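You operate a simulated robot arm through the tools that you are given. There is no shell and no other tool. Be economical: measure what you need, move in short steps, check, and stop when the job is done.

Carry out the task below with a simulated robot arm. There is one attempt and no reset: what you move stays moved.

Task
Drop the spoiled piece in the red tub, tip the rest into the red bag and clip it.
Fine: tray level again, rocker to FREE for one pull of the red lever and back to LOCK.

Only the result counts: the job must be done as asked and must still hold three seconds after the hand-in. Knocking over, shifting, dropping, spilling or breaking anything else fails it.

Robot
A 6-joint arm with a two-finger parallel gripper, fixed in place. Base frame: the origin is at the foot of the arm, x ahead of it, y to its left, z up. Units: mm, degrees, N and s.
Its first joint turns from -66.0 to 66.0 degrees. Payload 2.7 kg.
The tool frame sits at the grasp point between the pads (the TCP): z along the fingers, y along the line on which they close. The tips reach 23 mm beyond it. The gripper opens to 94 mm. The fingers are 38 mm wide and 10 mm thick; the gripper's body (54 by 96 mm) begins 39 mm behind the TCP.
Orientation is told as [roll, pitch, yaw] about the base's x, y, z axes, in that order, counted from this pose: with the fingers straight down and closing along the base's y, the tool's x points along the base's -x, its y along +y and its z along -z.

Tools
- The arm moves only by the tool nudge_tool. Its argument "series" is a list of rows, each a list of 7 numbers: the shift along the base's x, y, z in mm, then the turn, a rotation vector about the base's x, y, z in degrees, then the finger opening in mm, from 0 to 94. In form: [[tx, ty, tz, wx, wy, wz, jaw], ...]. A call has 1 to 12 rows; each row is the pose to reach, as a shift and turn from the pose commanded when the call began. A row lasts 0.2 s, in which the tool goes at most 50 mm and 8.6 degrees; a call with a longer step from one row to the next is refused whole, and so is a gripper value outside its range. Where a pose cannot be reached the arm comes as near as it can. A force on the tool above 90 N (or 10 N above the force at the start of the call, whichever is more), or a blocked arm, ends the call early, and 0.2 s more pass. Each finger travels about 45 mm/s and halts on what it meets, pressing with about 41 N; the grip force reading is that of the motor and also rises with nothing between the fingers. The clock runs only during rows and for 0.2 s after the last one: add rows that repeat a pose to give the fingers time. It gives the time, the measured TCP pose, the force on the tool (base axes), the opening and the grip force at its end, in the units of the frame above (readings bear some noise).
- Cameras (640 x 400 px; columns grow to the right, rows downward): "scene" is fixed at [81.6, -439.6, 1408.8]; the picture's right is [0.69, -0.72, 0.00], its down [-0.39, -0.37, -0.85] and it looks along [0.61, 0.58, -0.53] (base axes); focal length 311 px, centre (320, 200). "wrist" rides on the gripper at [-39, 0, -44] in the tool frame; the picture's right is [0.00, -1.00, 0.00], its down [0.97, 0.00, -0.24] and it looks along [0.24, 0.00, 0.97] (tool axes); focal length 218 px, centre (320, 200). There is no depth. A picture from a camera that has moved, and an enlarged one, comes with that camera's place and axes in the base frame and with its lens.
- camera(camera): a new picture of that camera. The clock stands still meanwhile.
- zoom(camera, box): a new picture of the part [left, top, right, bottom] of that camera's present view, enlarged. The clock stands still meanwhile.
- hand_in(): hands the job in; it is judged then, once.

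Go step by step. Nothing tells you positions but the pictures and the camera data: compare them with the known pose of the tool, close in by small moves and look again before you grip or let go. The budget is 120 turns and 76 pictures, counting those below and the enlarged ones. Unless the task says otherwise, let go and move clear before handing in, and close with one line.

The tools are called by a JSON object that holds its "method" and its "body". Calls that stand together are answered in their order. nudge_tool: Moves the arm, as the interface text tells. Its arguments: {"type":"object","properties":{"series":{"type":"array"}},"required":["series"]} The other tools are called the same way: camera (camera) takes a picture; zoom (camera, box) takes an enlarged picture of a part of a camera's view; hand_in () hands the job in.

At the start:

```text
time: 0.0
tcp_pos: [320.8, 84.1, 1239.6]
tool_rot: [0.0, 0.0, -0.1]
ft_force: [0.5, -0.5, -0.4]
finger_gap: 94.3
grasp_force: 0.1
```

scene: 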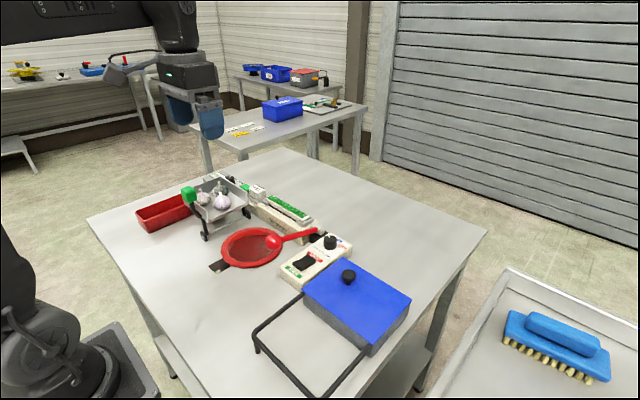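
wrist: 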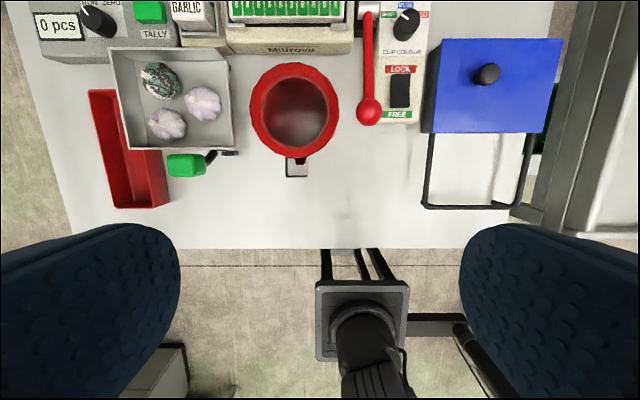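

I see a tray with three garlic bulbs (one dark and spoiled), a red tub, a red bag ring, a red lever, a LOCK/FREE rocker and a clip colour knob. I'll enlarge these for detail first.

{"method": "zoom", "body": {"camera": "wrist", "box": [30, 0, 270, 220]}}

{"method": "zoom", "body": {"camera": "wrist", "box": [230, 0, 450, 190]}}

{"method": "zoom", "body": {"camera": "scene", "box": [120, 160, 360, 300]}}

```text
1.82 times, centred on (150, 110) of wrist
camera zoom: at [361.9, 83.1, 1283.7], right [0.0, -1.0, 0.0], down [-0.97, 0.0, 0.24], along [-0.24, 0.0, -0.97], focal length 397 px, centre (629, 364)
```

zoom: 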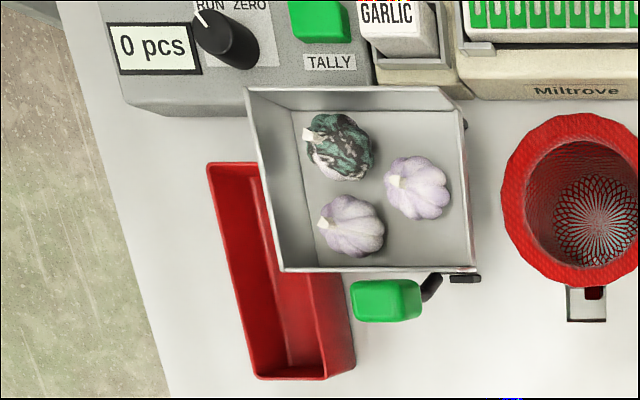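

```text
2.11 times, centred on (340, 95) of wrist
camera zoom: at [361.9, 83.1, 1283.7], right [0.0, -1.0, 0.0], down [-0.97, 0.0, 0.24], along [-0.24, 0.0, -0.97], focal length 460 px, centre (278, 421)
```

zoom: 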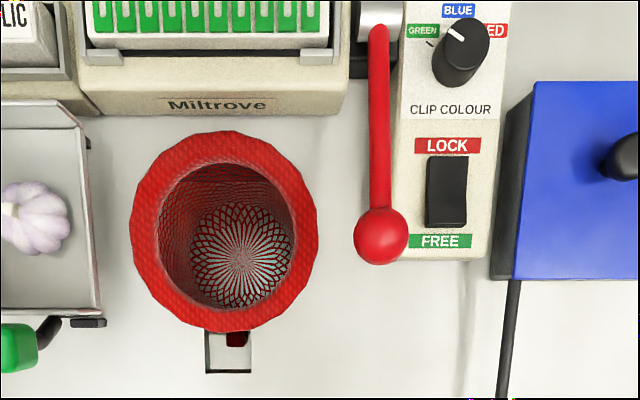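

```text
2.67 times, centred on (240, 230) of scene
camera zoom: at [81.6, -439.6, 1408.8], right [0.69, -0.72, 0.0], down [-0.39, -0.37, -0.85], along [0.61, 0.58, -0.53], focal length 828 px, centre (533, 120)
```

zoom: 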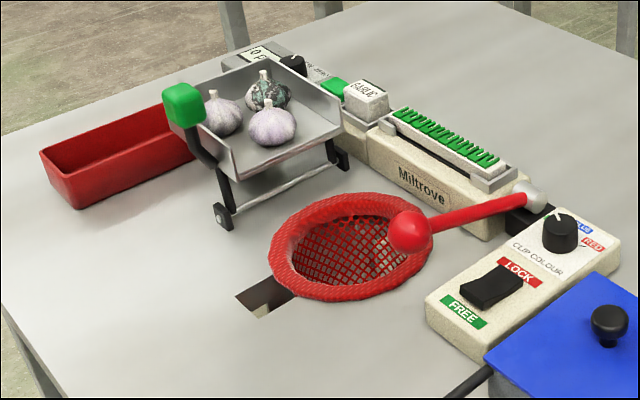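

I get the bench things at around x 380–480, though the height is uncertain. I'll lower the arm moderately to get a stereo baseline from the wrist camera.

{"method": "nudge_tool", "body": {"series": [[0, 0, -50, 0, 0, 0, 94], [0, 0, -100, 0, 0, 0, 94], [0, 0, -100, 0, 0, 0, 94]]}}

{"method": "camera", "body": {"camera": "wrist"}}

{"method": "camera", "body": {"camera": "scene"}}

```text
time: 0.8
tcp_pos: [321.2, 83.1, 1139.1]
tool_rot: [-0.1, -0.2, -0.1]
ft_force: [0.3, 0.2, -0.2]
finger_gap: 93.8
grasp_force: 0.1
```

```text
70 pictures are left
camera wrist: at [360.8, 83.1, 1182.5], right [0.0, -1.0, 0.0], down [-0.97, 0.0, 0.24], along [-0.24, 0.0, -0.97], focal length 218 px, centre (320, 200)
```

wrist: 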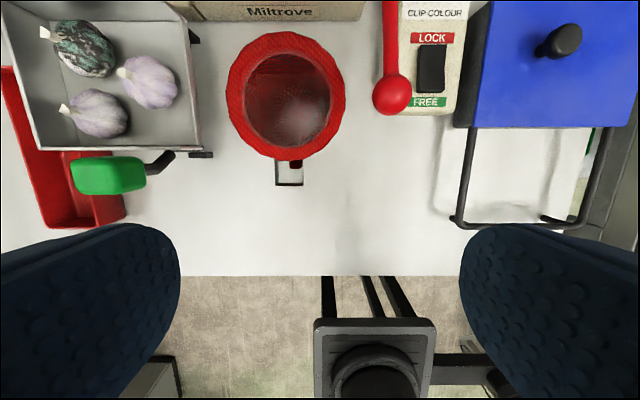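

```text
69 pictures are left
```

scene: 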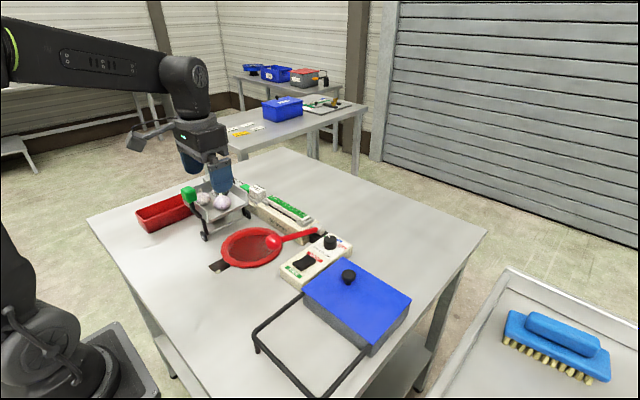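

The tray rim seems to be around z≈980 and the bag ring around z≈860. I'll move sideways over the tray for a closer look.

{"method": "nudge_tool", "body": {"series": [[20, 40, 0, 0, 0, 0, 94], [40, 80, 0, 0, 0, 0, 94], [60, 120, 0, 0, 0, 0, 94], [70, 150, 0, 0, 0, 0, 94], [70, 150, 0, 0, 0, 0, 94]]}}

{"method": "camera", "body": {"camera": "wrist"}}

{"method": "zoom", "body": {"camera": "scene", "box": [120, 140, 280, 260]}}

```text
time: 2.0
tcp_pos: [393.5, 233.0, 1139.0]
tool_rot: [0.0, 0.1, -0.1]
ft_force: [0.0, -0.2, 0.6]
finger_gap: 93.9
grasp_force: 0.1
```

```text
68 pictures are left
camera wrist: at [433.7, 232.2, 1182.1], right [0.0, -1.0, 0.0], down [-0.97, 0.0, 0.24], along [-0.24, 0.0, -0.97], focal length 218 px, centre (320, 200)
```

wrist: 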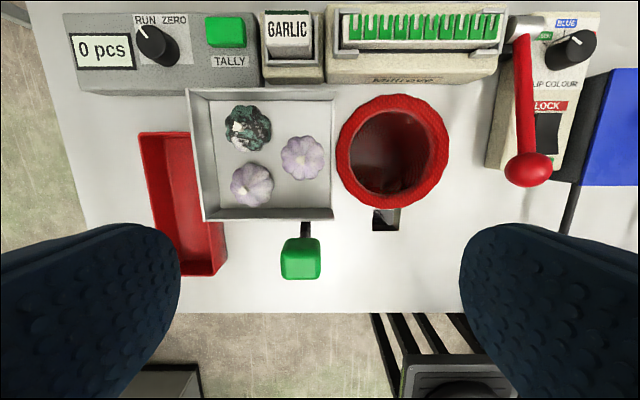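

```text
3.33 times, centred on (200, 200) of scene
camera zoom: at [81.6, -439.6, 1408.8], right [0.69, -0.72, 0.0], down [-0.39, -0.37, -0.85], along [0.61, 0.58, -0.53], focal length 1036 px, centre (720, 200)
```

zoom: 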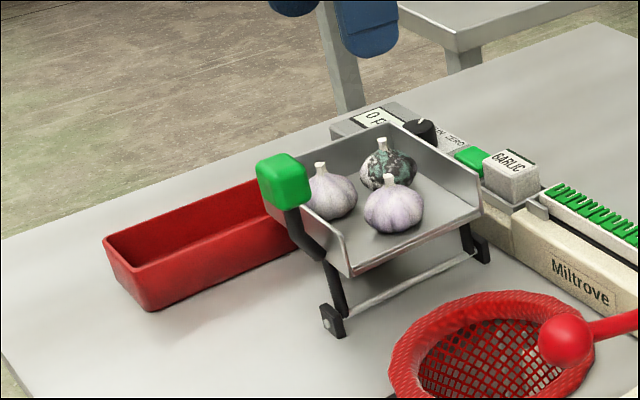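

The spoiled bulb is at about (451, 306, 945), with white bulbs at (423, 250) and (393, 306). The tub lies around (360, 408) and the green grip at (338, 250, 1010). I'll move above the spoiled bulb with a 30° yaw so the fingers avoid the neighbours, then look.

{"method": "nudge_tool", "body": {"series": [[20, 25, 0, 0, 0, 8, 94], [40, 50, -20, 0, 0, 16, 94], [57, 73, -50, 0, 0, 23, 94], [57, 73, -80, 0, 0, 30, 94], [57, 73, -80, 0, 0, 30, 94], [57, 73, -80, 0, 0, 30, 94]]}}

{"method": "camera", "body": {"camera": "wrist"}}

{"method": "zoom", "body": {"camera": "scene", "box": [120, 140, 280, 260]}}

```text
time: 3.4
tcp_pos: [449.4, 307.5, 1058.8]
tool_rot: [0.0, 0.0, 30.0]
ft_force: [-0.7, 0.4, -0.4]
finger_gap: 93.9
grasp_force: 0.1
```

```text
66 pictures are left
camera wrist: at [484.8, 326.5, 1102.9], right [0.5, -0.87, 0.0], down [-0.84, -0.48, 0.24], along [-0.21, -0.12, -0.97], focal length 218 px, centre (320, 200)
```

wrist: 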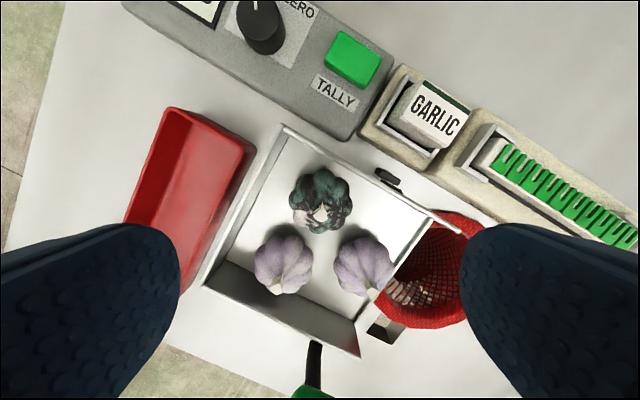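

```text
3.33 times, centred on (200, 200) of scene
camera zoom: at [81.6, -439.6, 1408.8], right [0.69, -0.72, 0.0], down [-0.39, -0.37, -0.85], along [0.61, 0.58, -0.53], focal length 1036 px, centre (720, 200)
```

zoom: 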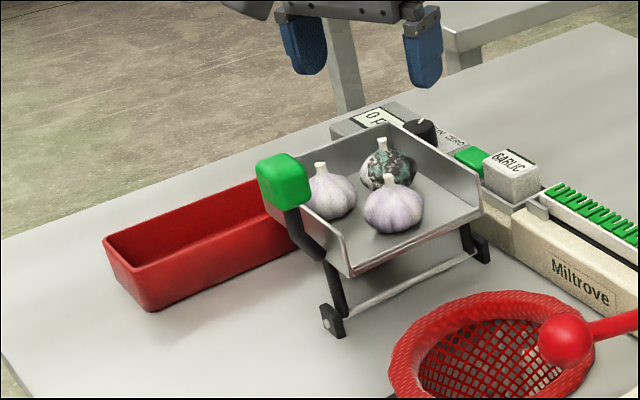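

Reach is fine here. A yaw near 6° clears the neighbouring bulbs and the tray walls better, so I'll turn to that, narrow the opening to 56 and lower to just above the rim.

{"method": "nudge_tool", "body": {"series": [[2, 0, -10, 0, 0, -8, 80], [5, -1, -25, 0, 0, -16, 65], [5.5, -1.5, -45, 0, 0, -24, 56], [5.5, -1.5, -45, 0, 0, -24, 56], [5.5, -1.5, -45, 0, 0, -24, 56]]}}

{"method": "camera", "body": {"camera": "wrist"}}

{"method": "zoom", "body": {"camera": "scene", "box": [150, 140, 270, 240]}}

```text
time: 4.6
tcp_pos: [453.7, 305.2, 1014.4]
tool_rot: [0.0, 0.0, 5.8]
ft_force: [0.4, -0.6, -0.4]
finger_gap: 55.9
grasp_force: 0.0
```

```text
64 pictures are left
camera wrist: at [493.8, 307.9, 1057.8], right [0.1, -0.99, 0.0], down [-0.97, -0.1, 0.24], along [-0.24, -0.02, -0.97], focal length 218 px, centre (320, 200)
```

wrist: 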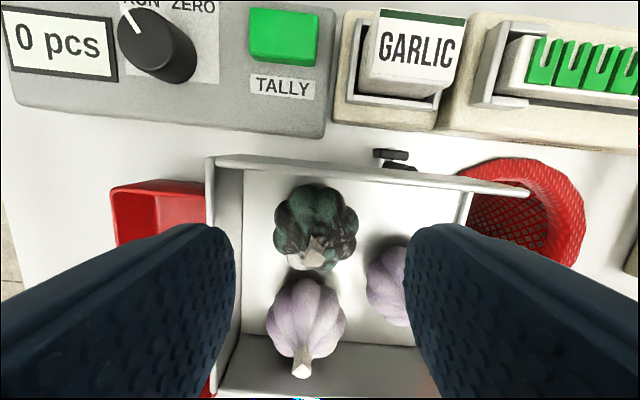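

```text
4.00 times, centred on (210, 190) of scene
camera zoom: at [81.6, -439.6, 1408.8], right [0.69, -0.72, 0.0], down [-0.39, -0.37, -0.85], along [0.61, 0.58, -0.53], focal length 1243 px, centre (760, 240)
```

zoom: 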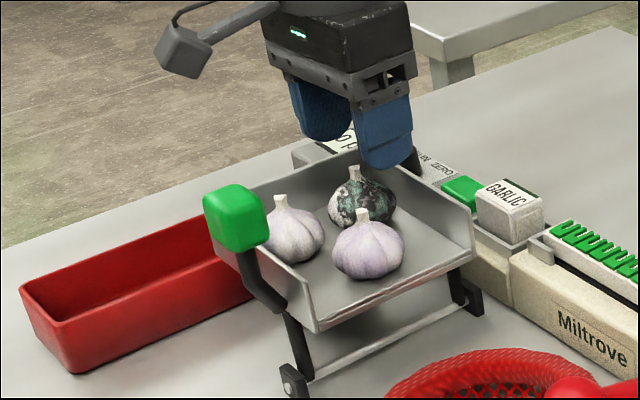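

The fingers straddle the spoiled bulb well, so I'll go down carefully in stages.

{"method": "nudge_tool", "body": {"series": [[2, 1, -15, 0, 0, 0, 54], [2, 1, -30, 0, 0, 0, 54], [2, 1, -44, 0, 0, 0, 54], [2, 1, -44, 0, 0, 0, 54]]}}

{"method": "camera", "body": {"camera": "wrist"}}

{"method": "zoom", "body": {"camera": "scene", "box": [150, 140, 270, 240]}}

```text
time: 5.6
tcp_pos: [456.6, 305.5, 970.8]
tool_rot: [0.0, 0.0, 5.9]
ft_force: [-0.6, -0.3, -0.3]
finger_gap: 54.3
grasp_force: 0.1
```

```text
62 pictures are left
camera wrist: at [496.1, 309.1, 1015.0], right [0.1, -0.99, 0.0], down [-0.97, -0.1, 0.24], along [-0.24, -0.02, -0.97], focal length 218 px, centre (320, 200)
```

wrist: 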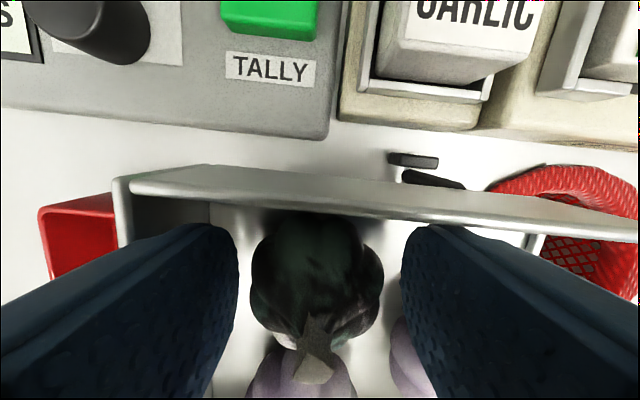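

```text
4.00 times, centred on (210, 190) of scene
camera zoom: at [81.6, -439.6, 1408.8], right [0.69, -0.72, 0.0], down [-0.39, -0.37, -0.85], along [0.61, 0.58, -0.53], focal length 1243 px, centre (760, 240)
```

zoom: 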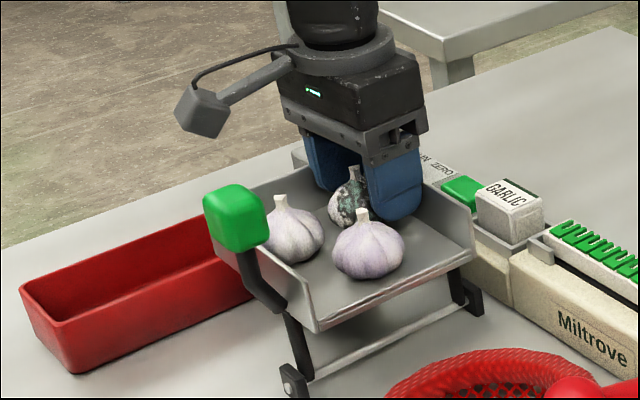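

The fingers are around the bulb and clear of the walls. I'll go down 10 mm more and close.

{"method": "nudge_tool", "body": {"series": [[0, 1, -5, 0, 0, 0, 54], [0, 1, -10, 0, 0, 0, 54], [0, 1, -10, 0, 0, 0, 40], [0, 1, -10, 0, 0, 0, 36], [0, 1, -10, 0, 0, 0, 36], [0, 1, -10, 0, 0, 0, 36]]}}

{"method": "zoom", "body": {"camera": "scene", "box": [150, 140, 270, 240]}}

```text
time: 7.0
tcp_pos: [457.9, 304.5, 969.0]
tool_rot: [0.0, -0.6, 6.1]
ft_force: [-9.2, -29.0, 51.1]
finger_gap: 47.5
grasp_force: 40.5
```

```text
4.00 times, centred on (210, 190) of scene
camera zoom: at [80.5, -440.9, 1408.4], right [0.69, -0.72, 0.0], down [-0.39, -0.37, -0.85], along [0.61, 0.58, -0.53], focal length 1243 px, centre (760, 240)
```

zoom: 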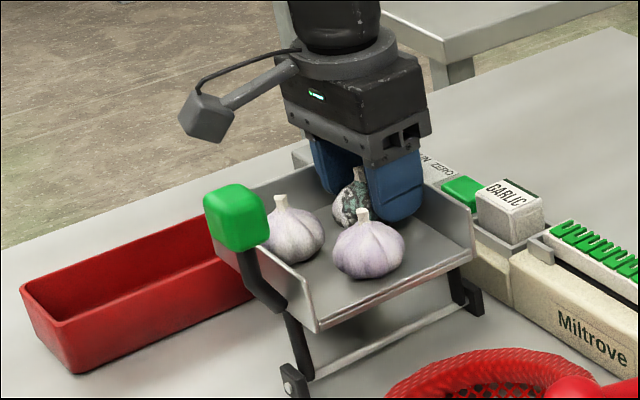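

The bulb is gripped at 47.5 mm, but there is a 51 N upward load, so the tips are pressing on the tray. I'll relieve it by lifting gently.

{"method": "nudge_tool", "body": {"series": [[0, 0, 7, 0, 0, 0, 36], [0, 0, 14, 0, 0, 0, 36], [0, 0, 20, 0, 0, 0, 36]]}}

{"method": "zoom", "body": {"camera": "scene", "box": [150, 140, 270, 240]}}

```text
time: 7.8
tcp_pos: [456.8, 308.5, 980.9]
tool_rot: [0.0, 0.1, 6.1]
ft_force: [-0.2, 0.0, -1.1]
finger_gap: 46.4
grasp_force: 40.7
```

```text
4.00 times, centred on (210, 190) of scene
camera zoom: at [81.6, -439.6, 1408.8], right [0.69, -0.72, 0.0], down [-0.39, -0.37, -0.85], along [0.61, 0.58, -0.53], focal length 1243 px, centre (760, 240)
```

zoom: 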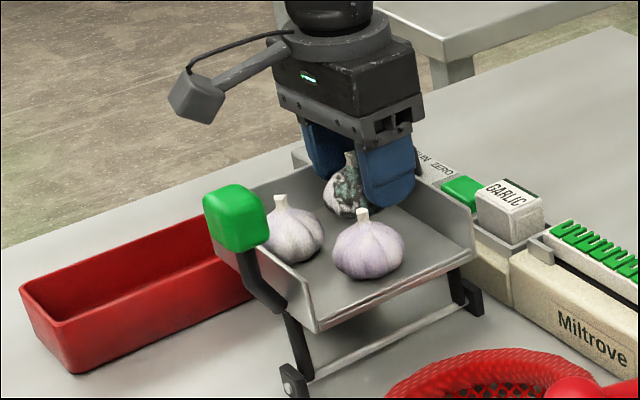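

The bulb is lifted free and nothing else has shifted. The tub centre is about (350, 402) with its rim at z≈910. I'll raise the arm, turn so the fingers close along the tub's length, and move over it.

{"method": "nudge_tool", "body": {"series": [[0, 0, 40, 0, 0, 0, 36], [0, 0, 80, 0, 0, 0, 36], [0, 15, 90, 0, 0, 8, 36], [-10, 30, 90, 0, 0, 16, 36], [-25, 45, 90, 0, 0, 24, 36], [-40, 60, 90, 0, 0, 32, 36], [-60, 75, 90, 0, 0, 40, 36], [-80, 90, 90, 0, 0, 48, 36], [-100, 94, 90, 0, 0, 56, 36], [-110, 94, 90, 0, 0, 64, 36], [-117, 94, 90, 0, 0, 72, 36], [-117, 94, 90, 0, 0, 80, 36]]}}

{"method": "camera", "body": {"camera": "wrist"}}

{"method": "camera", "body": {"camera": "scene"}}

```text
time: 10.4
tcp_pos: [338.8, 401.0, 1071.5]
tool_rot: [-0.1, -0.1, 86.0]
ft_force: [-0.2, 0.3, -0.4]
finger_gap: 46.5
grasp_force: 40.5
```

```text
58 pictures are left
camera wrist: at [343.0, 439.0, 1115.2], right [1.0, -0.07, 0.0], down [-0.07, -0.97, 0.24], along [-0.02, -0.24, -0.97], focal length 218 px, centre (320, 200)
```

wrist: 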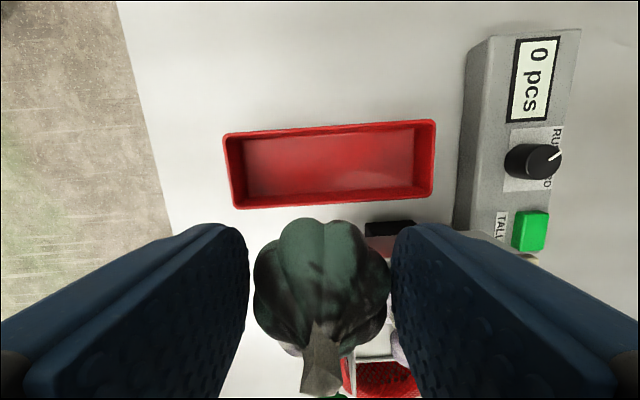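

```text
57 pictures are left
```

scene: 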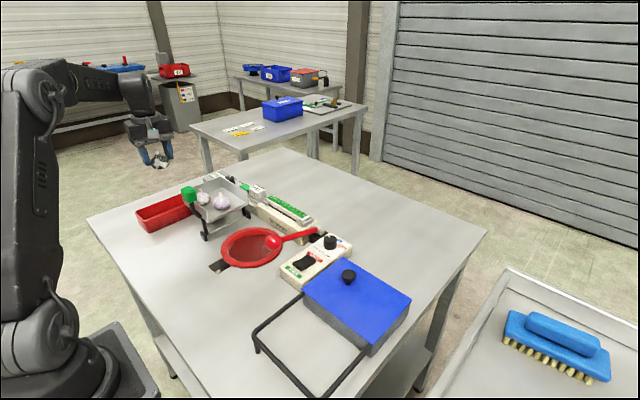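

The tub centre is about (350, 421) from this view. I'll centre over it, lower partway and check.

{"method": "nudge_tool", "body": {"series": [[5, 19, -10, 0, 0, 0, 36], [7, 20, -50, 0, 0, 0, 36], [7, 20, -90, 0, 0, 0, 36], [7, 20, -120, 0, 0, 0, 36], [7, 20, -120, 0, 0, 0, 36]]}}

{"method": "camera", "body": {"camera": "wrist"}}

{"method": "zoom", "body": {"camera": "scene", "box": [100, 140, 260, 260]}}

```text
time: 11.6
tcp_pos: [345.8, 423.3, 951.3]
tool_rot: [-0.1, -0.1, 85.9]
ft_force: [0.1, -1.2, -0.6]
finger_gap: 46.5
grasp_force: 40.8
```

```text
56 pictures are left
camera wrist: at [349.4, 460.3, 995.0], right [1.0, -0.07, 0.0], down [-0.07, -0.97, 0.24], along [-0.02, -0.24, -0.97], focal length 218 px, centre (320, 200)
```

wrist: 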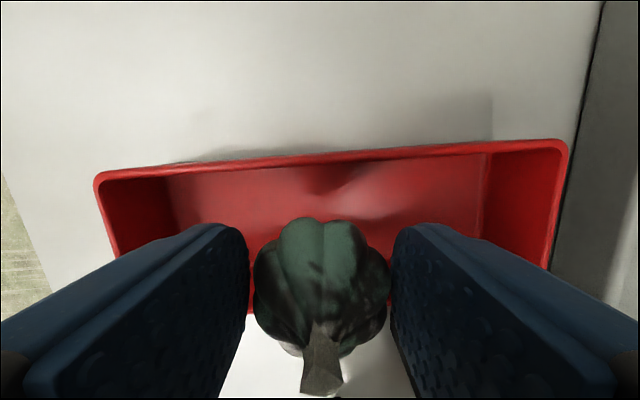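

```text
3.33 times, centred on (180, 200) of scene
camera zoom: at [81.6, -439.6, 1408.8], right [0.69, -0.72, 0.0], down [-0.39, -0.37, -0.85], along [0.61, 0.58, -0.53], focal length 1036 px, centre (787, 200)
```

zoom: 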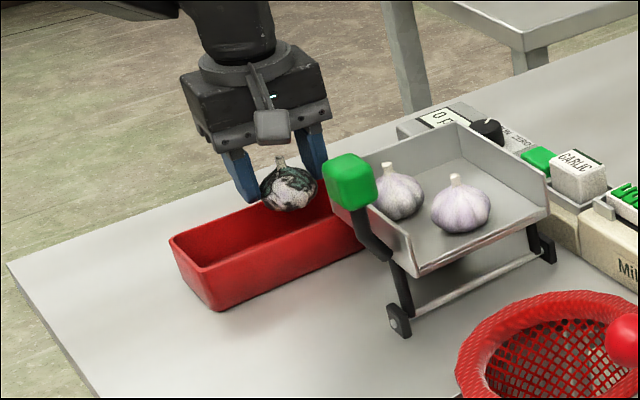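

Everything is lined up over the tub. I'll lower another 42 mm and look before opening.

{"method": "nudge_tool", "body": {"series": [[2, 0, -15, 0, 0, 0, 36], [2, 0, -30, 0, 0, 0, 36], [2, 0, -42, 0, 0, 0, 36], [2, 0, -42, 0, 0, 0, 36]]}}

{"method": "zoom", "body": {"camera": "scene", "box": [100, 140, 260, 260]}}

```text
time: 12.6
tcp_pos: [348.3, 421.1, 908.8]
tool_rot: [0.0, 0.0, 85.9]
ft_force: [-0.5, 0.6, -0.7]
finger_gap: 46.5
grasp_force: 40.1
```

```text
3.33 times, centred on (180, 200) of scene
camera zoom: at [81.6, -439.6, 1408.8], right [0.69, -0.72, 0.0], down [-0.39, -0.37, -0.85], along [0.61, 0.58, -0.53], focal length 1036 px, centre (787, 200)
```

zoom: 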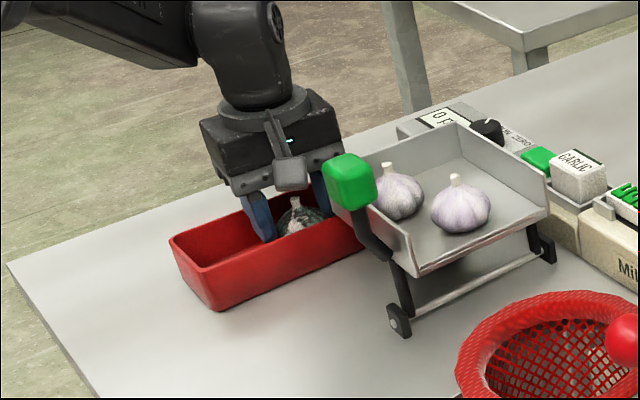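

The bulb is well inside the tub. I'll lower a little more, open and rise.

{"method": "nudge_tool", "body": {"series": [[0, 0, -8, 0, 0, 0, 36], [0, 0, -12, 0, 0, 0, 36], [0, 0, -12, 0, 0, 0, 50], [0, 0, -12, 0, 0, 0, 62], [0, 0, -12, 0, 0, 0, 62], [0, 0, -12, 0, 0, 0, 62]]}}

{"method": "nudge_tool", "body": {"series": [[0, 0, 10, 0, 0, 0, 62], [0, 0, 40, 0, 0, 0, 62], [0, 0, 80, 0, 0, 0, 62], [0, 0, 120, 0, 0, 0, 62], [0, 0, 150, 0, 0, 0, 62], [0, 0, 150, 0, 0, 0, 62]]}}

{"method": "camera", "body": {"camera": "wrist"}}

```text
time: 14.0
tcp_pos: [348.8, 421.7, 897.9]
tool_rot: [0.0, 0.0, 86.0]
ft_force: [0.6, -0.1, -0.2]
finger_gap: 62.0
grasp_force: 0.0
```

```text
time: 15.4
tcp_pos: [347.8, 420.6, 1047.1]
tool_rot: [0.0, 0.0, 85.8]
ft_force: [-0.6, -0.9, 0.0]
finger_gap: 62.3
grasp_force: 0.0
```

```text
53 pictures are left
camera wrist: at [352.4, 459.0, 1090.3], right [1.0, -0.07, 0.0], down [-0.07, -0.97, 0.24], along [-0.02, -0.24, -0.97], focal length 218 px, centre (320, 200)
```

wrist: 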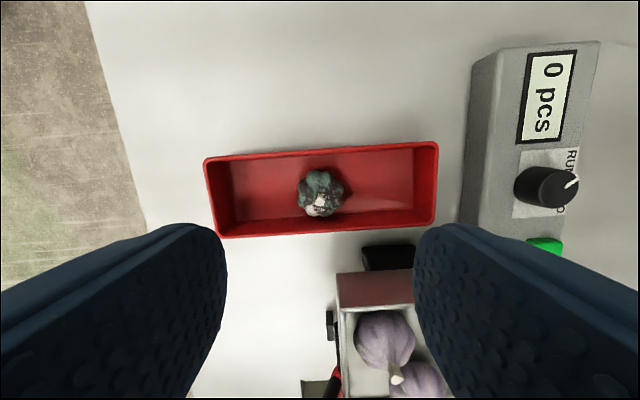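

The spoiled bulb is in the tub. The tray appears to pivot about a low axle near (y≈248, z≈875), with the green grip on a crank. I'll move above the grip, with the fingers closing along x, to measure it.

{"method": "nudge_tool", "body": {"series": [[0, 0, 35, 0, 0, 4, 70], [-3, -40, 43, 0, 0, 4, 70], [-6, -80, 43, 0, 0, 4, 70], [-8, -120, 43, 0, 0, 4, 70], [-10, -155, 43, 0, 0, 4, 70], [-10, -170, 43, 0, 0, 4, 70], [-10, -170, 43, 0, 0, 4, 70]]}}

{"method": "camera", "body": {"camera": "wrist"}}

{"method": "zoom", "body": {"camera": "scene", "box": [140, 140, 300, 260]}}

```text
time: 17.0
tcp_pos: [338.6, 250.6, 1091.0]
tool_rot: [-0.1, 0.1, 89.9]
ft_force: [-0.5, -0.6, -0.4]
finger_gap: 70.0
grasp_force: 0.0
```

```text
52 pictures are left
camera wrist: at [339.9, 289.5, 1135.0], right [1.0, 0.0, 0.0], down [0.0, -0.97, 0.24], along [0.0, -0.24, -0.97], focal length 218 px, centre (320, 200)
```

wrist: 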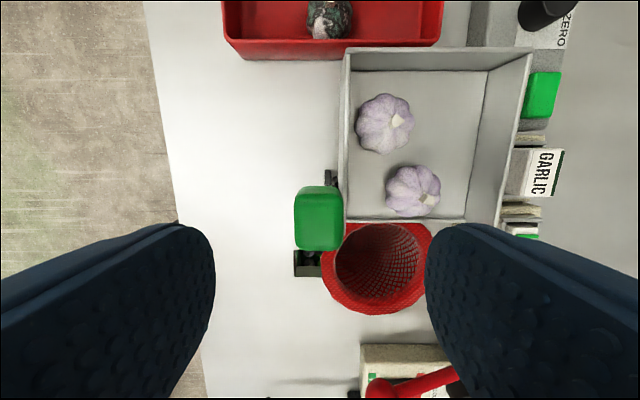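

```text
3.33 times, centred on (220, 200) of scene
camera zoom: at [81.5, -439.6, 1408.8], right [0.69, -0.72, 0.0], down [-0.39, -0.37, -0.85], along [0.61, 0.58, -0.53], focal length 1036 px, centre (653, 200)
```

zoom: 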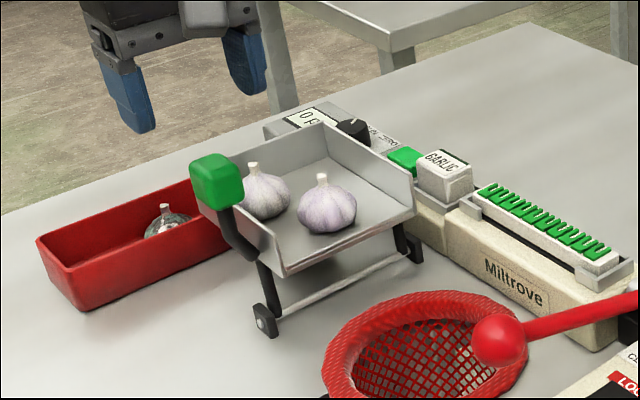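

The grip is at about (338.5, 250, 1010) and roughly 29 mm wide in x. I'll lower onto it with a 52 mm opening.

{"method": "nudge_tool", "body": {"series": [[0, 0, -20, 0, 0, 0, 60], [0, 0, -45, 0, 0, 0, 52], [0, 0, -65, 0, 0, 0, 50], [0, 0, -80, 0, 0, 0, 50], [0, 0, -80, 0, 0, 0, 50]]}}

{"method": "camera", "body": {"camera": "wrist"}}

{"method": "zoom", "body": {"camera": "scene", "box": [140, 140, 260, 240]}}

```text
time: 18.2
tcp_pos: [338.8, 249.9, 1011.4]
tool_rot: [0.1, -0.1, 89.9]
ft_force: [1.6, -0.3, 0.4]
finger_gap: 50.1
grasp_force: 0.1
```

```text
50 pictures are left
camera wrist: at [340.8, 288.4, 1054.6], right [1.0, 0.0, 0.0], down [0.0, -0.97, 0.24], along [0.0, -0.24, -0.97], focal length 218 px, centre (320, 200)
```

wrist: 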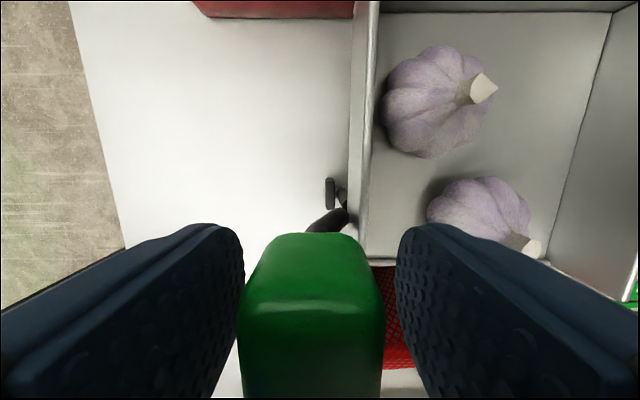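

```text
4.00 times, centred on (200, 190) of scene
camera zoom: at [81.6, -439.6, 1408.8], right [0.69, -0.72, 0.0], down [-0.39, -0.37, -0.85], along [0.61, 0.58, -0.53], focal length 1243 px, centre (800, 240)
```

zoom: 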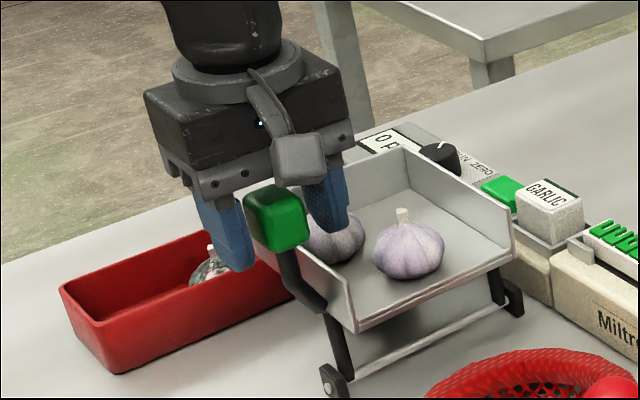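

The grip sits a few mm toward −y and −x of my TCP, so I'll shift slightly and close on it.

{"method": "nudge_tool", "body": {"series": [[-1.5, -5, -5, 0, 0, 0, 50], [-1.5, -5, -5, 0, 0, 0, 35], [-1.5, -5, -5, 0, 0, 0, 20], [-1.5, -5, -5, 0, 0, 0, 20], [-1.5, -5, -5, 0, 0, 0, 20]]}}

{"method": "zoom", "body": {"camera": "scene", "box": [140, 140, 260, 240]}}

```text
time: 19.4
tcp_pos: [337.3, 246.2, 1006.1]
tool_rot: [-0.1, -0.1, 89.9]
ft_force: [9.2, -0.2, -3.8]
finger_gap: 27.7
grasp_force: 45.3
```

```text
4.00 times, centred on (200, 190) of scene
camera zoom: at [81.8, -439.6, 1408.8], right [0.69, -0.72, 0.0], down [-0.39, -0.37, -0.85], along [0.61, 0.58, -0.53], focal length 1243 px, centre (800, 240)
```

zoom: 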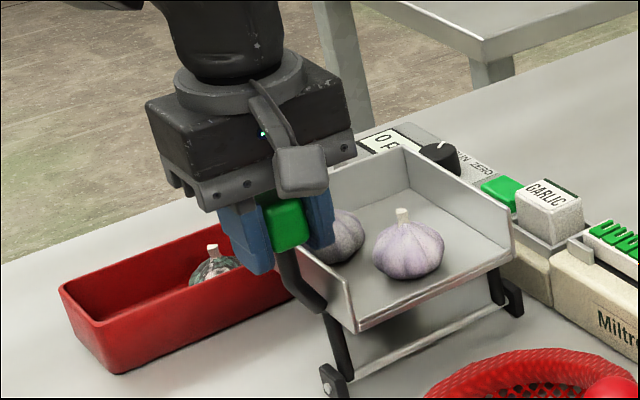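

The grip is held. I'll make a small first tilt to find where the pivot really is.

{"method": "nudge_tool", "body": {"series": [[0, -7, 0, 3, 0, 0, 20], [0, -14, 0, 6, 0, 0, 20], [0, -22, -1.5, 9, 0, 0, 20], [0, -22, -1.5, 9, 0, 0, 20]]}}

{"method": "zoom", "body": {"camera": "scene", "box": [140, 140, 260, 240]}}

{"method": "camera", "body": {"camera": "wrist"}}

```text
time: 20.4
tcp_pos: [338.1, 225.5, 1003.8]
tool_rot: [0.0, -9.1, 89.8]
ft_force: [20.6, 1.6, -14.4]
finger_gap: 27.8
grasp_force: 45.6
```

```text
4.00 times, centred on (200, 190) of scene
camera zoom: at [82.3, -439.4, 1408.8], right [0.69, -0.72, 0.0], down [-0.39, -0.37, -0.85], along [0.61, 0.58, -0.53], focal length 1243 px, centre (800, 240)
```

zoom: 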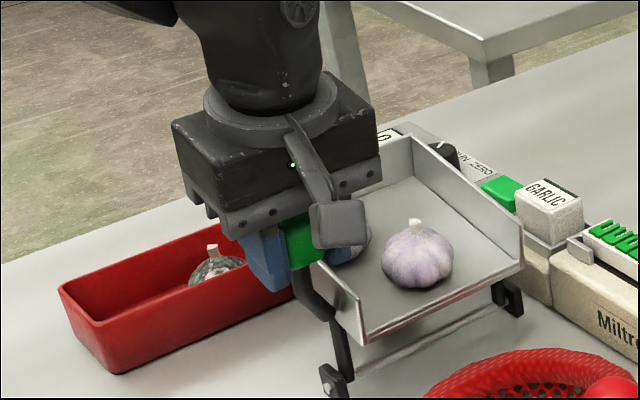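

```text
46 pictures are left
camera wrist: at [339.1, 255.9, 1053.1], right [1.0, 0.0, 0.0], down [0.0, -1.0, 0.08], along [0.0, -0.08, -1.0], focal length 218 px, centre (320, 200)
```

wrist: 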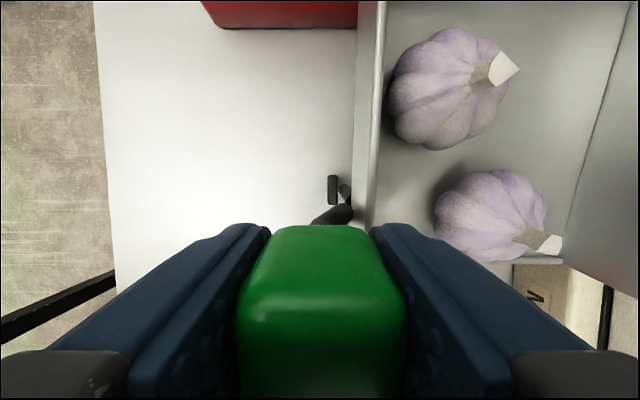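

The pivot is at the feet, as assumed: the tray tilted with the tool. I'll continue along that arc to tip the two good bulbs into the bag.

{"method": "nudge_tool", "body": {"series": [[1, -17.7, -4.4, 8, 0, 0, 20], [1, -34.7, -11.2, 16, 0, 0, 20], [1, -50.5, -20.3, 24, 0, 0, 20], [1, -65, -31.5, 32, 0, 0, 20], [1, -77.7, -44.7, 40, 0, 0, 20], [1, -77.7, -44.7, 40, 0, 0, 20], [1, -77.7, -44.7, 40, 0, 0, 20]]}}

{"method": "zoom", "body": {"camera": "scene", "box": [140, 140, 300, 280]}}

```text
time: 22.0
tcp_pos: [338.9, 146.3, 958.8]
tool_rot: [0.2, -49.0, 89.9]
ft_force: [-6.7, 4.2, -13.4]
finger_gap: 27.9
grasp_force: 44.7
```

```text
2.86 times, centred on (220, 210) of scene
camera zoom: at [81.5, -439.4, 1408.8], right [0.69, -0.72, 0.0], down [-0.39, -0.37, -0.85], along [0.61, 0.58, -0.53], focal length 888 px, centre (606, 171)
```

zoom: 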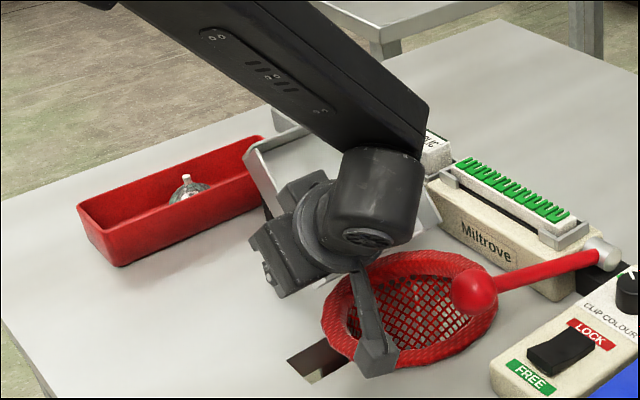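

The tilt is at 49°. I'll check the tray through the wrist camera.

{"method": "camera", "body": {"camera": "wrist"}}

```text
44 pictures are left
camera wrist: at [339.2, 138.3, 1016.4], right [1.0, 0.0, 0.0], down [0.0, -0.82, -0.58], along [0.0, 0.58, -0.82], focal length 218 px, centre (320, 200)
```

wrist: 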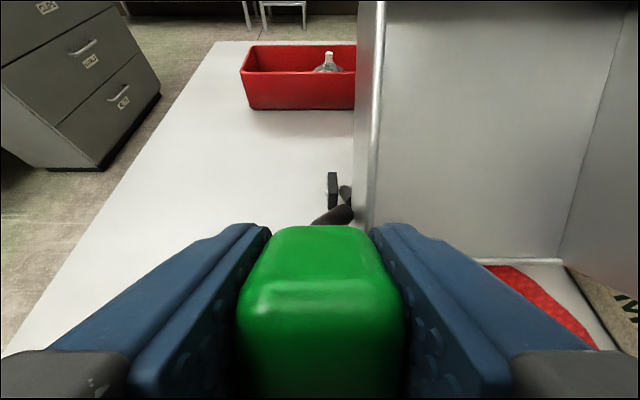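

The tray is empty, so I'll bring it back down along the same arc to level.

{"method": "nudge_tool", "body": {"series": [[0, 12.7, 13.2, -8, 0, 0, 20], [0, 27.2, 24.4, -16, 0, 0, 20], [0, 43, 33.5, -24, 0, 0, 20], [0, 60, 40.3, -32, 0, 0, 20], [0, 77.7, 44.7, -40, 0, 0, 20], [0, 83, 45.5, -42, 0, 0, 20], [0, 88.5, 46, -44.5, 0, 0, 20], [0, 94, 46.3, -47, 0, 0, 20], [0, 99.7, 46.2, -49, 0, 0, 20], [0, 99.7, 46.2, -49, 0, 0, 20]]}}

{"method": "zoom", "body": {"camera": "scene", "box": [140, 140, 260, 240]}}

```text
time: 24.2
tcp_pos: [336.9, 245.7, 1006.6]
tool_rot: [-0.2, -0.1, 89.9]
ft_force: [1.0, -3.9, 34.7]
finger_gap: 27.7
grasp_force: 44.5
```

```text
4.00 times, centred on (200, 190) of scene
camera zoom: at [81.2, -440.0, 1408.7], right [0.69, -0.72, 0.0], down [-0.39, -0.37, -0.85], along [0.61, 0.58, -0.53], focal length 1243 px, centre (800, 240)
```

zoom: 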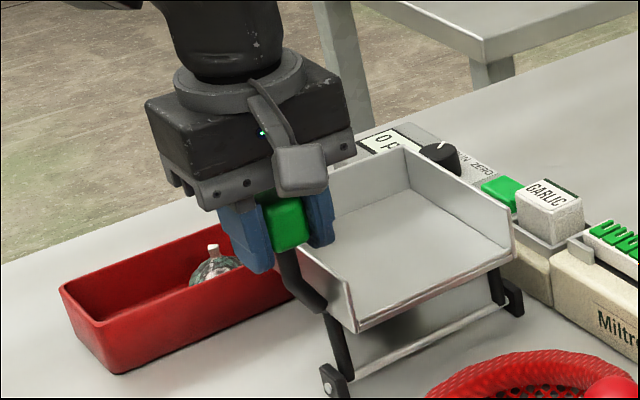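

The tray is empty and level again. I'll ease the load, release the grip and rise.

{"method": "nudge_tool", "body": {"series": [[0, 0, 1.5, 0, 0, 0, 20], [0, 0, 1.5, 0, 0, 0, 35], [0, 0, 1.5, 0, 0, 0, 50], [0, 0, 1.5, 0, 0, 0, 50], [0, 4, 25, 0, 0, 0, 50], [0, 4, 60, 0, 0, 0, 50], [0, 4, 90, 0, 0, 0, 50]]}}

{"method": "camera", "body": {"camera": "wrist"}}

{"method": "zoom", "body": {"camera": "scene", "box": [170, 160, 350, 300]}}

```text
time: 25.8
tcp_pos: [337.5, 249.5, 1095.8]
tool_rot: [0.1, -0.1, 89.9]
ft_force: [-0.3, 0.0, 0.9]
finger_gap: 50.2
grasp_force: 0.1
```

```text
42 pictures are left
camera wrist: at [338.2, 288.6, 1139.1], right [1.0, 0.0, 0.0], down [0.0, -0.97, 0.24], along [0.0, -0.24, -0.97], focal length 218 px, centre (320, 200)
```

wrist: 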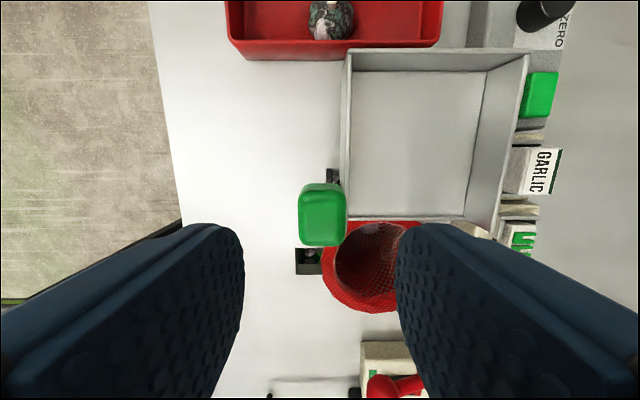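

```text
2.86 times, centred on (260, 230) of scene
camera zoom: at [81.6, -439.6, 1408.8], right [0.69, -0.72, 0.0], down [-0.39, -0.37, -0.85], along [0.61, 0.58, -0.53], focal length 888 px, centre (491, 114)
```

zoom: 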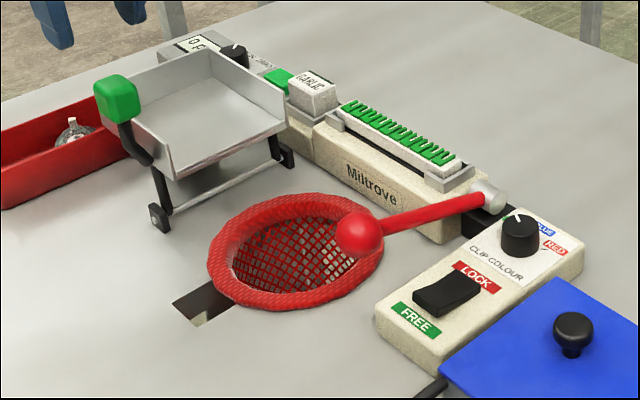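

The tray is level and empty. Next I'll move over toward the lever and rocker for a closer look, passing above the bag to check the bulbs.

{"method": "nudge_tool", "body": {"series": [[5, -20, 20, 0, 0, -8, 30], [10, -40, 20, 0, 0, -16, 10], [15, -60, 20, 0, 0, -24, 0], [20, -80, 20, 0, 0, -32, 0], [25, -100, 20, 0, 0, -40, 0], [30, -120, 20, 0, 0, -48, 0], [30, -125, 20, 0, 0, -56, 0], [30, -125, 20, 0, 0, -64, 0], [30, -125, 20, 0, 0, -72, 0], [30, -125, 20, 0, 0, -80, 0], [30, -125, 20, 0, 0, -88, 0], [30, -125, 20, 0, 0, -90, 0]]}}

{"method": "camera", "body": {"camera": "wrist"}}

{"method": "nudge_tool", "body": {"series": [[10, -40, 0, 0, 0, 0, 0], [20, -80, 0, 0, 0, 0, 0], [30, -120, 0, 0, 0, 0, 0], [35, -165, 0, 0, 0, 0, 0], [35, -165, 0, 0, 0, 0, 0]]}}

{"method": "camera", "body": {"camera": "wrist"}}

```text
time: 28.4
tcp_pos: [367.5, 124.9, 1115.5]
tool_rot: [0.1, 0.1, -0.2]
ft_force: [0.1, 0.4, -0.1]
finger_gap: 0.2
grasp_force: 41.1
```

```text
40 pictures are left
camera wrist: at [408.2, 124.8, 1159.2], right [0.0, -1.0, 0.0], down [-0.97, 0.0, 0.24], along [-0.24, 0.0, -0.97], focal length 218 px, centre (320, 200)
```

wrist: 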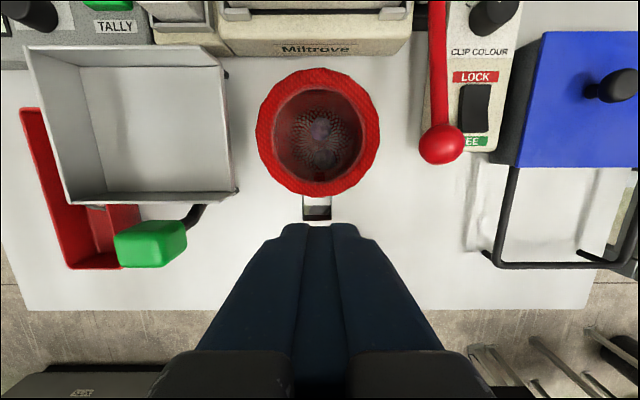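

```text
time: 29.6
tcp_pos: [401.1, -40.5, 1113.9]
tool_rot: [0.0, -0.1, -0.2]
ft_force: [-0.5, 0.0, -0.4]
finger_gap: 0.0
grasp_force: 41.1
```

```text
39 pictures are left
camera wrist: at [441.2, -40.8, 1157.4], right [0.0, -1.0, 0.0], down [-0.97, 0.0, 0.24], along [-0.24, 0.0, -0.97], focal length 218 px, centre (320, 200)
```

wrist: 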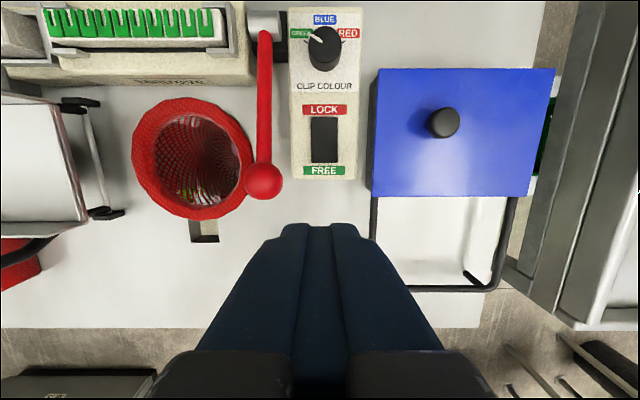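

Both bulbs are down in the bag. I'll zoom in on the rocker and lever.

{"method": "zoom", "body": {"camera": "wrist", "box": [230, 0, 390, 200]}}

{"method": "zoom", "body": {"camera": "scene", "box": [250, 210, 370, 300]}}

```text
2.00 times, centred on (310, 100) of wrist
camera zoom: at [441.2, -40.8, 1157.4], right [0.0, -1.0, 0.0], down [-0.97, 0.0, 0.24], along [-0.24, 0.0, -0.97], focal length 436 px, centre (340, 400)
```

zoom: 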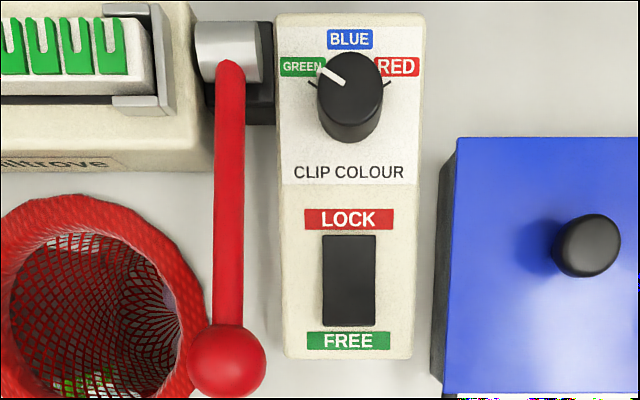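

```text
4.44 times, centred on (310, 255) of scene
camera zoom: at [81.5, -439.6, 1408.8], right [0.69, -0.72, 0.0], down [-0.39, -0.37, -0.85], along [0.61, 0.58, -0.53], focal length 1381 px, centre (364, -44)
```

zoom: 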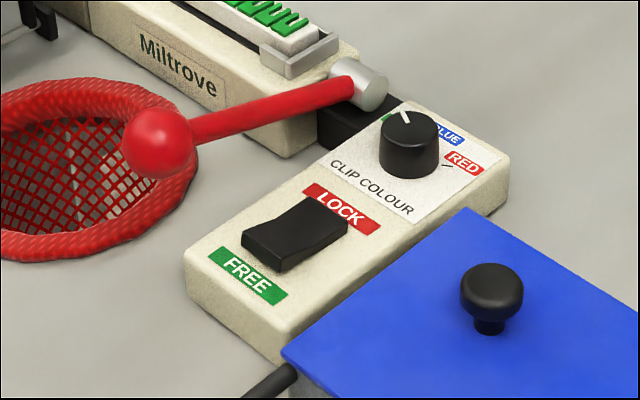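

The FREE end of the rocker is raised, so it is in LOCK now. I place that end at about (425, −45, 907) and the lever ball at (410, 13, 951). I'll turn to yaw −90 so the hand clears the ball, and approach above the FREE end.

{"method": "nudge_tool", "body": {"series": [[3, 0, -10, 0, 0, -8, 0], [6, 0, -20, 0, 0, -16, 0], [9, 0, -30, 0, 0, -24, 0], [12, -2, -40, 0, 0, -32, 0], [15, -4, -50, 0, 0, -40, 0], [18, -6, -60, 0, 0, -48, 0], [21, -8, -70, 0, 0, -56, 0], [24, -8, -80, 0, 0, -64, 0], [27, -8, -90, 0, 0, -72, 0], [29, -8, -100, 0, 0, -80, 0], [29, -8, -104, 0, 0, -88, 0], [29, -8, -104, 0, 0, -90, 0]]}}

{"method": "camera", "body": {"camera": "wrist"}}

{"method": "zoom", "body": {"camera": "scene", "box": [230, 180, 390, 300]}}

```text
time: 32.2
tcp_pos: [431.7, -47.8, 1012.3]
tool_rot: [0.0, 0.0, -90.2]
ft_force: [0.7, -0.8, 0.5]
finger_gap: 0.1
grasp_force: 40.9
```

```text
36 pictures are left
camera wrist: at [432.3, -87.0, 1055.0], right [-1.0, 0.0, 0.0], down [0.0, 0.97, 0.24], along [0.0, 0.24, -0.97], focal length 218 px, centre (320, 200)
```

wrist: 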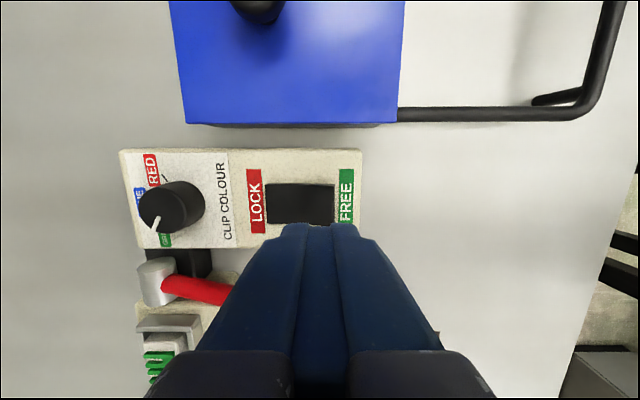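

```text
3.33 times, centred on (310, 240) of scene
camera zoom: at [81.6, -439.6, 1408.8], right [0.69, -0.72, 0.0], down [-0.39, -0.37, -0.85], along [0.61, 0.58, -0.53], focal length 1036 px, centre (353, 67)
```

zoom: 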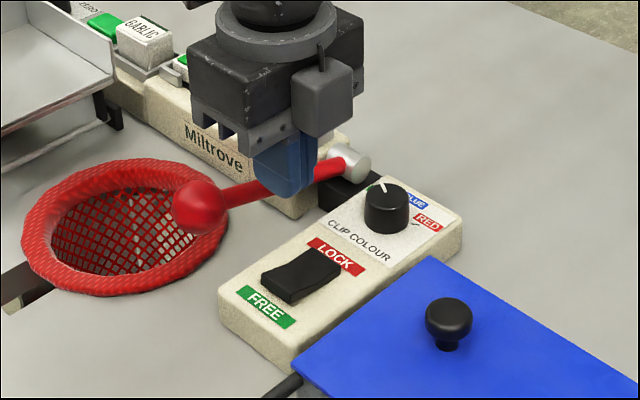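

This confirms the rocker at x 422–470, y −47. I'll descend to just above the FREE end.

{"method": "nudge_tool", "body": {"series": [[-2, 0, -25, 0, 0, 0, 0], [-2, 0, -50, 0, 0, 0, 0], [-2, 0, -70, 0, 0, 0, 0], [-2, 0, -78, 0, 0, 0, 0], [-2, 0, -78, 0, 0, 0, 0]]}}

{"method": "zoom", "body": {"camera": "scene", "box": [250, 200, 370, 290]}}

```text
time: 33.4
tcp_pos: [429.1, -46.9, 933.0]
tool_rot: [-0.1, 0.0, -90.1]
ft_force: [0.3, 0.7, 0.6]
finger_gap: 0.0
grasp_force: 41.7
```

```text
4.44 times, centred on (310, 245) of scene
camera zoom: at [81.6, -439.6, 1408.8], right [0.69, -0.72, 0.0], down [-0.39, -0.37, -0.85], along [0.61, 0.58, -0.53], focal length 1381 px, centre (364, 0)
```

zoom: 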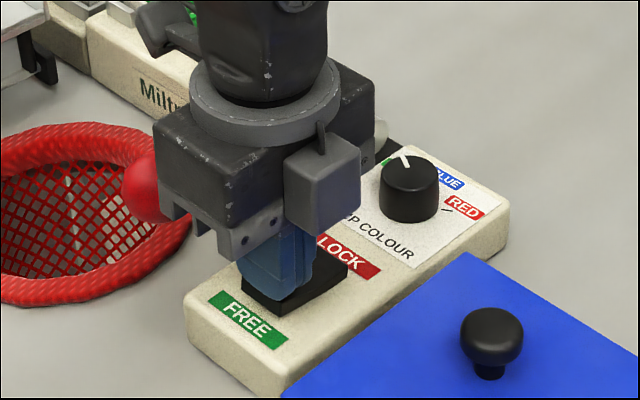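

The tip is just above the rocker's FREE end. I'll press gradually.

{"method": "nudge_tool", "body": {"series": [[-1, 0, -3, 0, 0, 0, 0], [-1, 0, -6, 0, 0, 0, 0], [-1, 0, -8, 0, 0, 0, 0], [-1, 0, -10, 0, 0, 0, 0]]}}

{"method": "zoom", "body": {"camera": "scene", "box": [250, 200, 370, 290]}}

```text
time: 34.4
tcp_pos: [428.3, -48.6, 928.1]
tool_rot: [0.5, -0.1, -90.1]
ft_force: [-25.4, -0.6, 60.8]
finger_gap: 0.2
grasp_force: 41.2
```

```text
4.44 times, centred on (310, 245) of scene
camera zoom: at [80.0, -439.5, 1408.9], right [0.69, -0.72, 0.0], down [-0.39, -0.37, -0.85], along [0.61, 0.58, -0.53], focal length 1381 px, centre (364, 0)
```

zoom: 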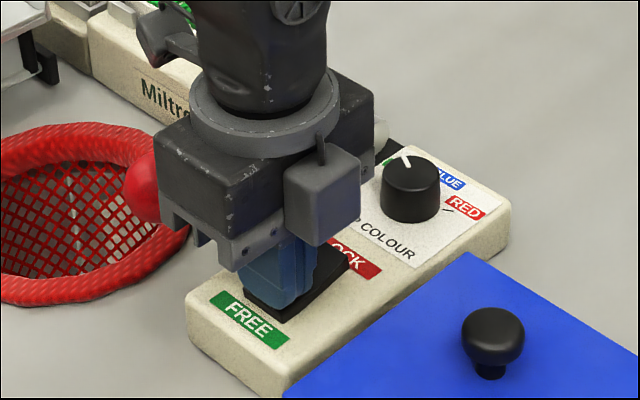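

The LOCK end seems to have risen. I'll lift off and check.

{"method": "nudge_tool", "body": {"series": [[0, 0, 15, 0, 0, 0, 0], [0, 0, 50, 0, 0, 0, 0], [0, 0, 90, 0, 0, 0, 0], [0, 0, 90, 0, 0, 0, 0]]}}

{"method": "zoom", "body": {"camera": "scene", "box": [250, 210, 370, 300]}}

```text
time: 35.4
tcp_pos: [428.9, -47.7, 1013.2]
tool_rot: [0.0, 0.0, -90.0]
ft_force: [-1.2, -0.4, 0.2]
finger_gap: 0.2
grasp_force: 41.0
```

```text
4.44 times, centred on (310, 255) of scene
camera zoom: at [81.6, -439.6, 1408.8], right [0.69, -0.72, 0.0], down [-0.39, -0.37, -0.85], along [0.61, 0.58, -0.53], focal length 1381 px, centre (364, -44)
```

zoom: 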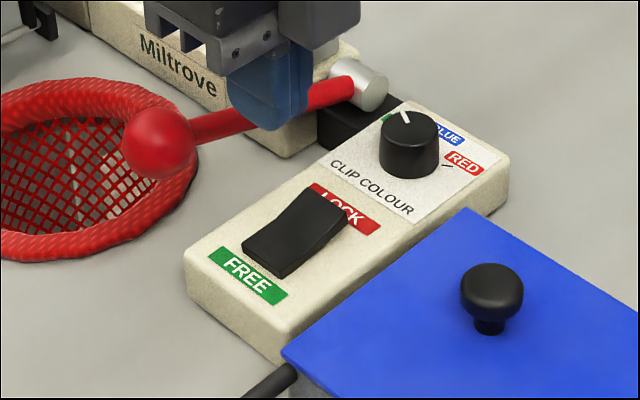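

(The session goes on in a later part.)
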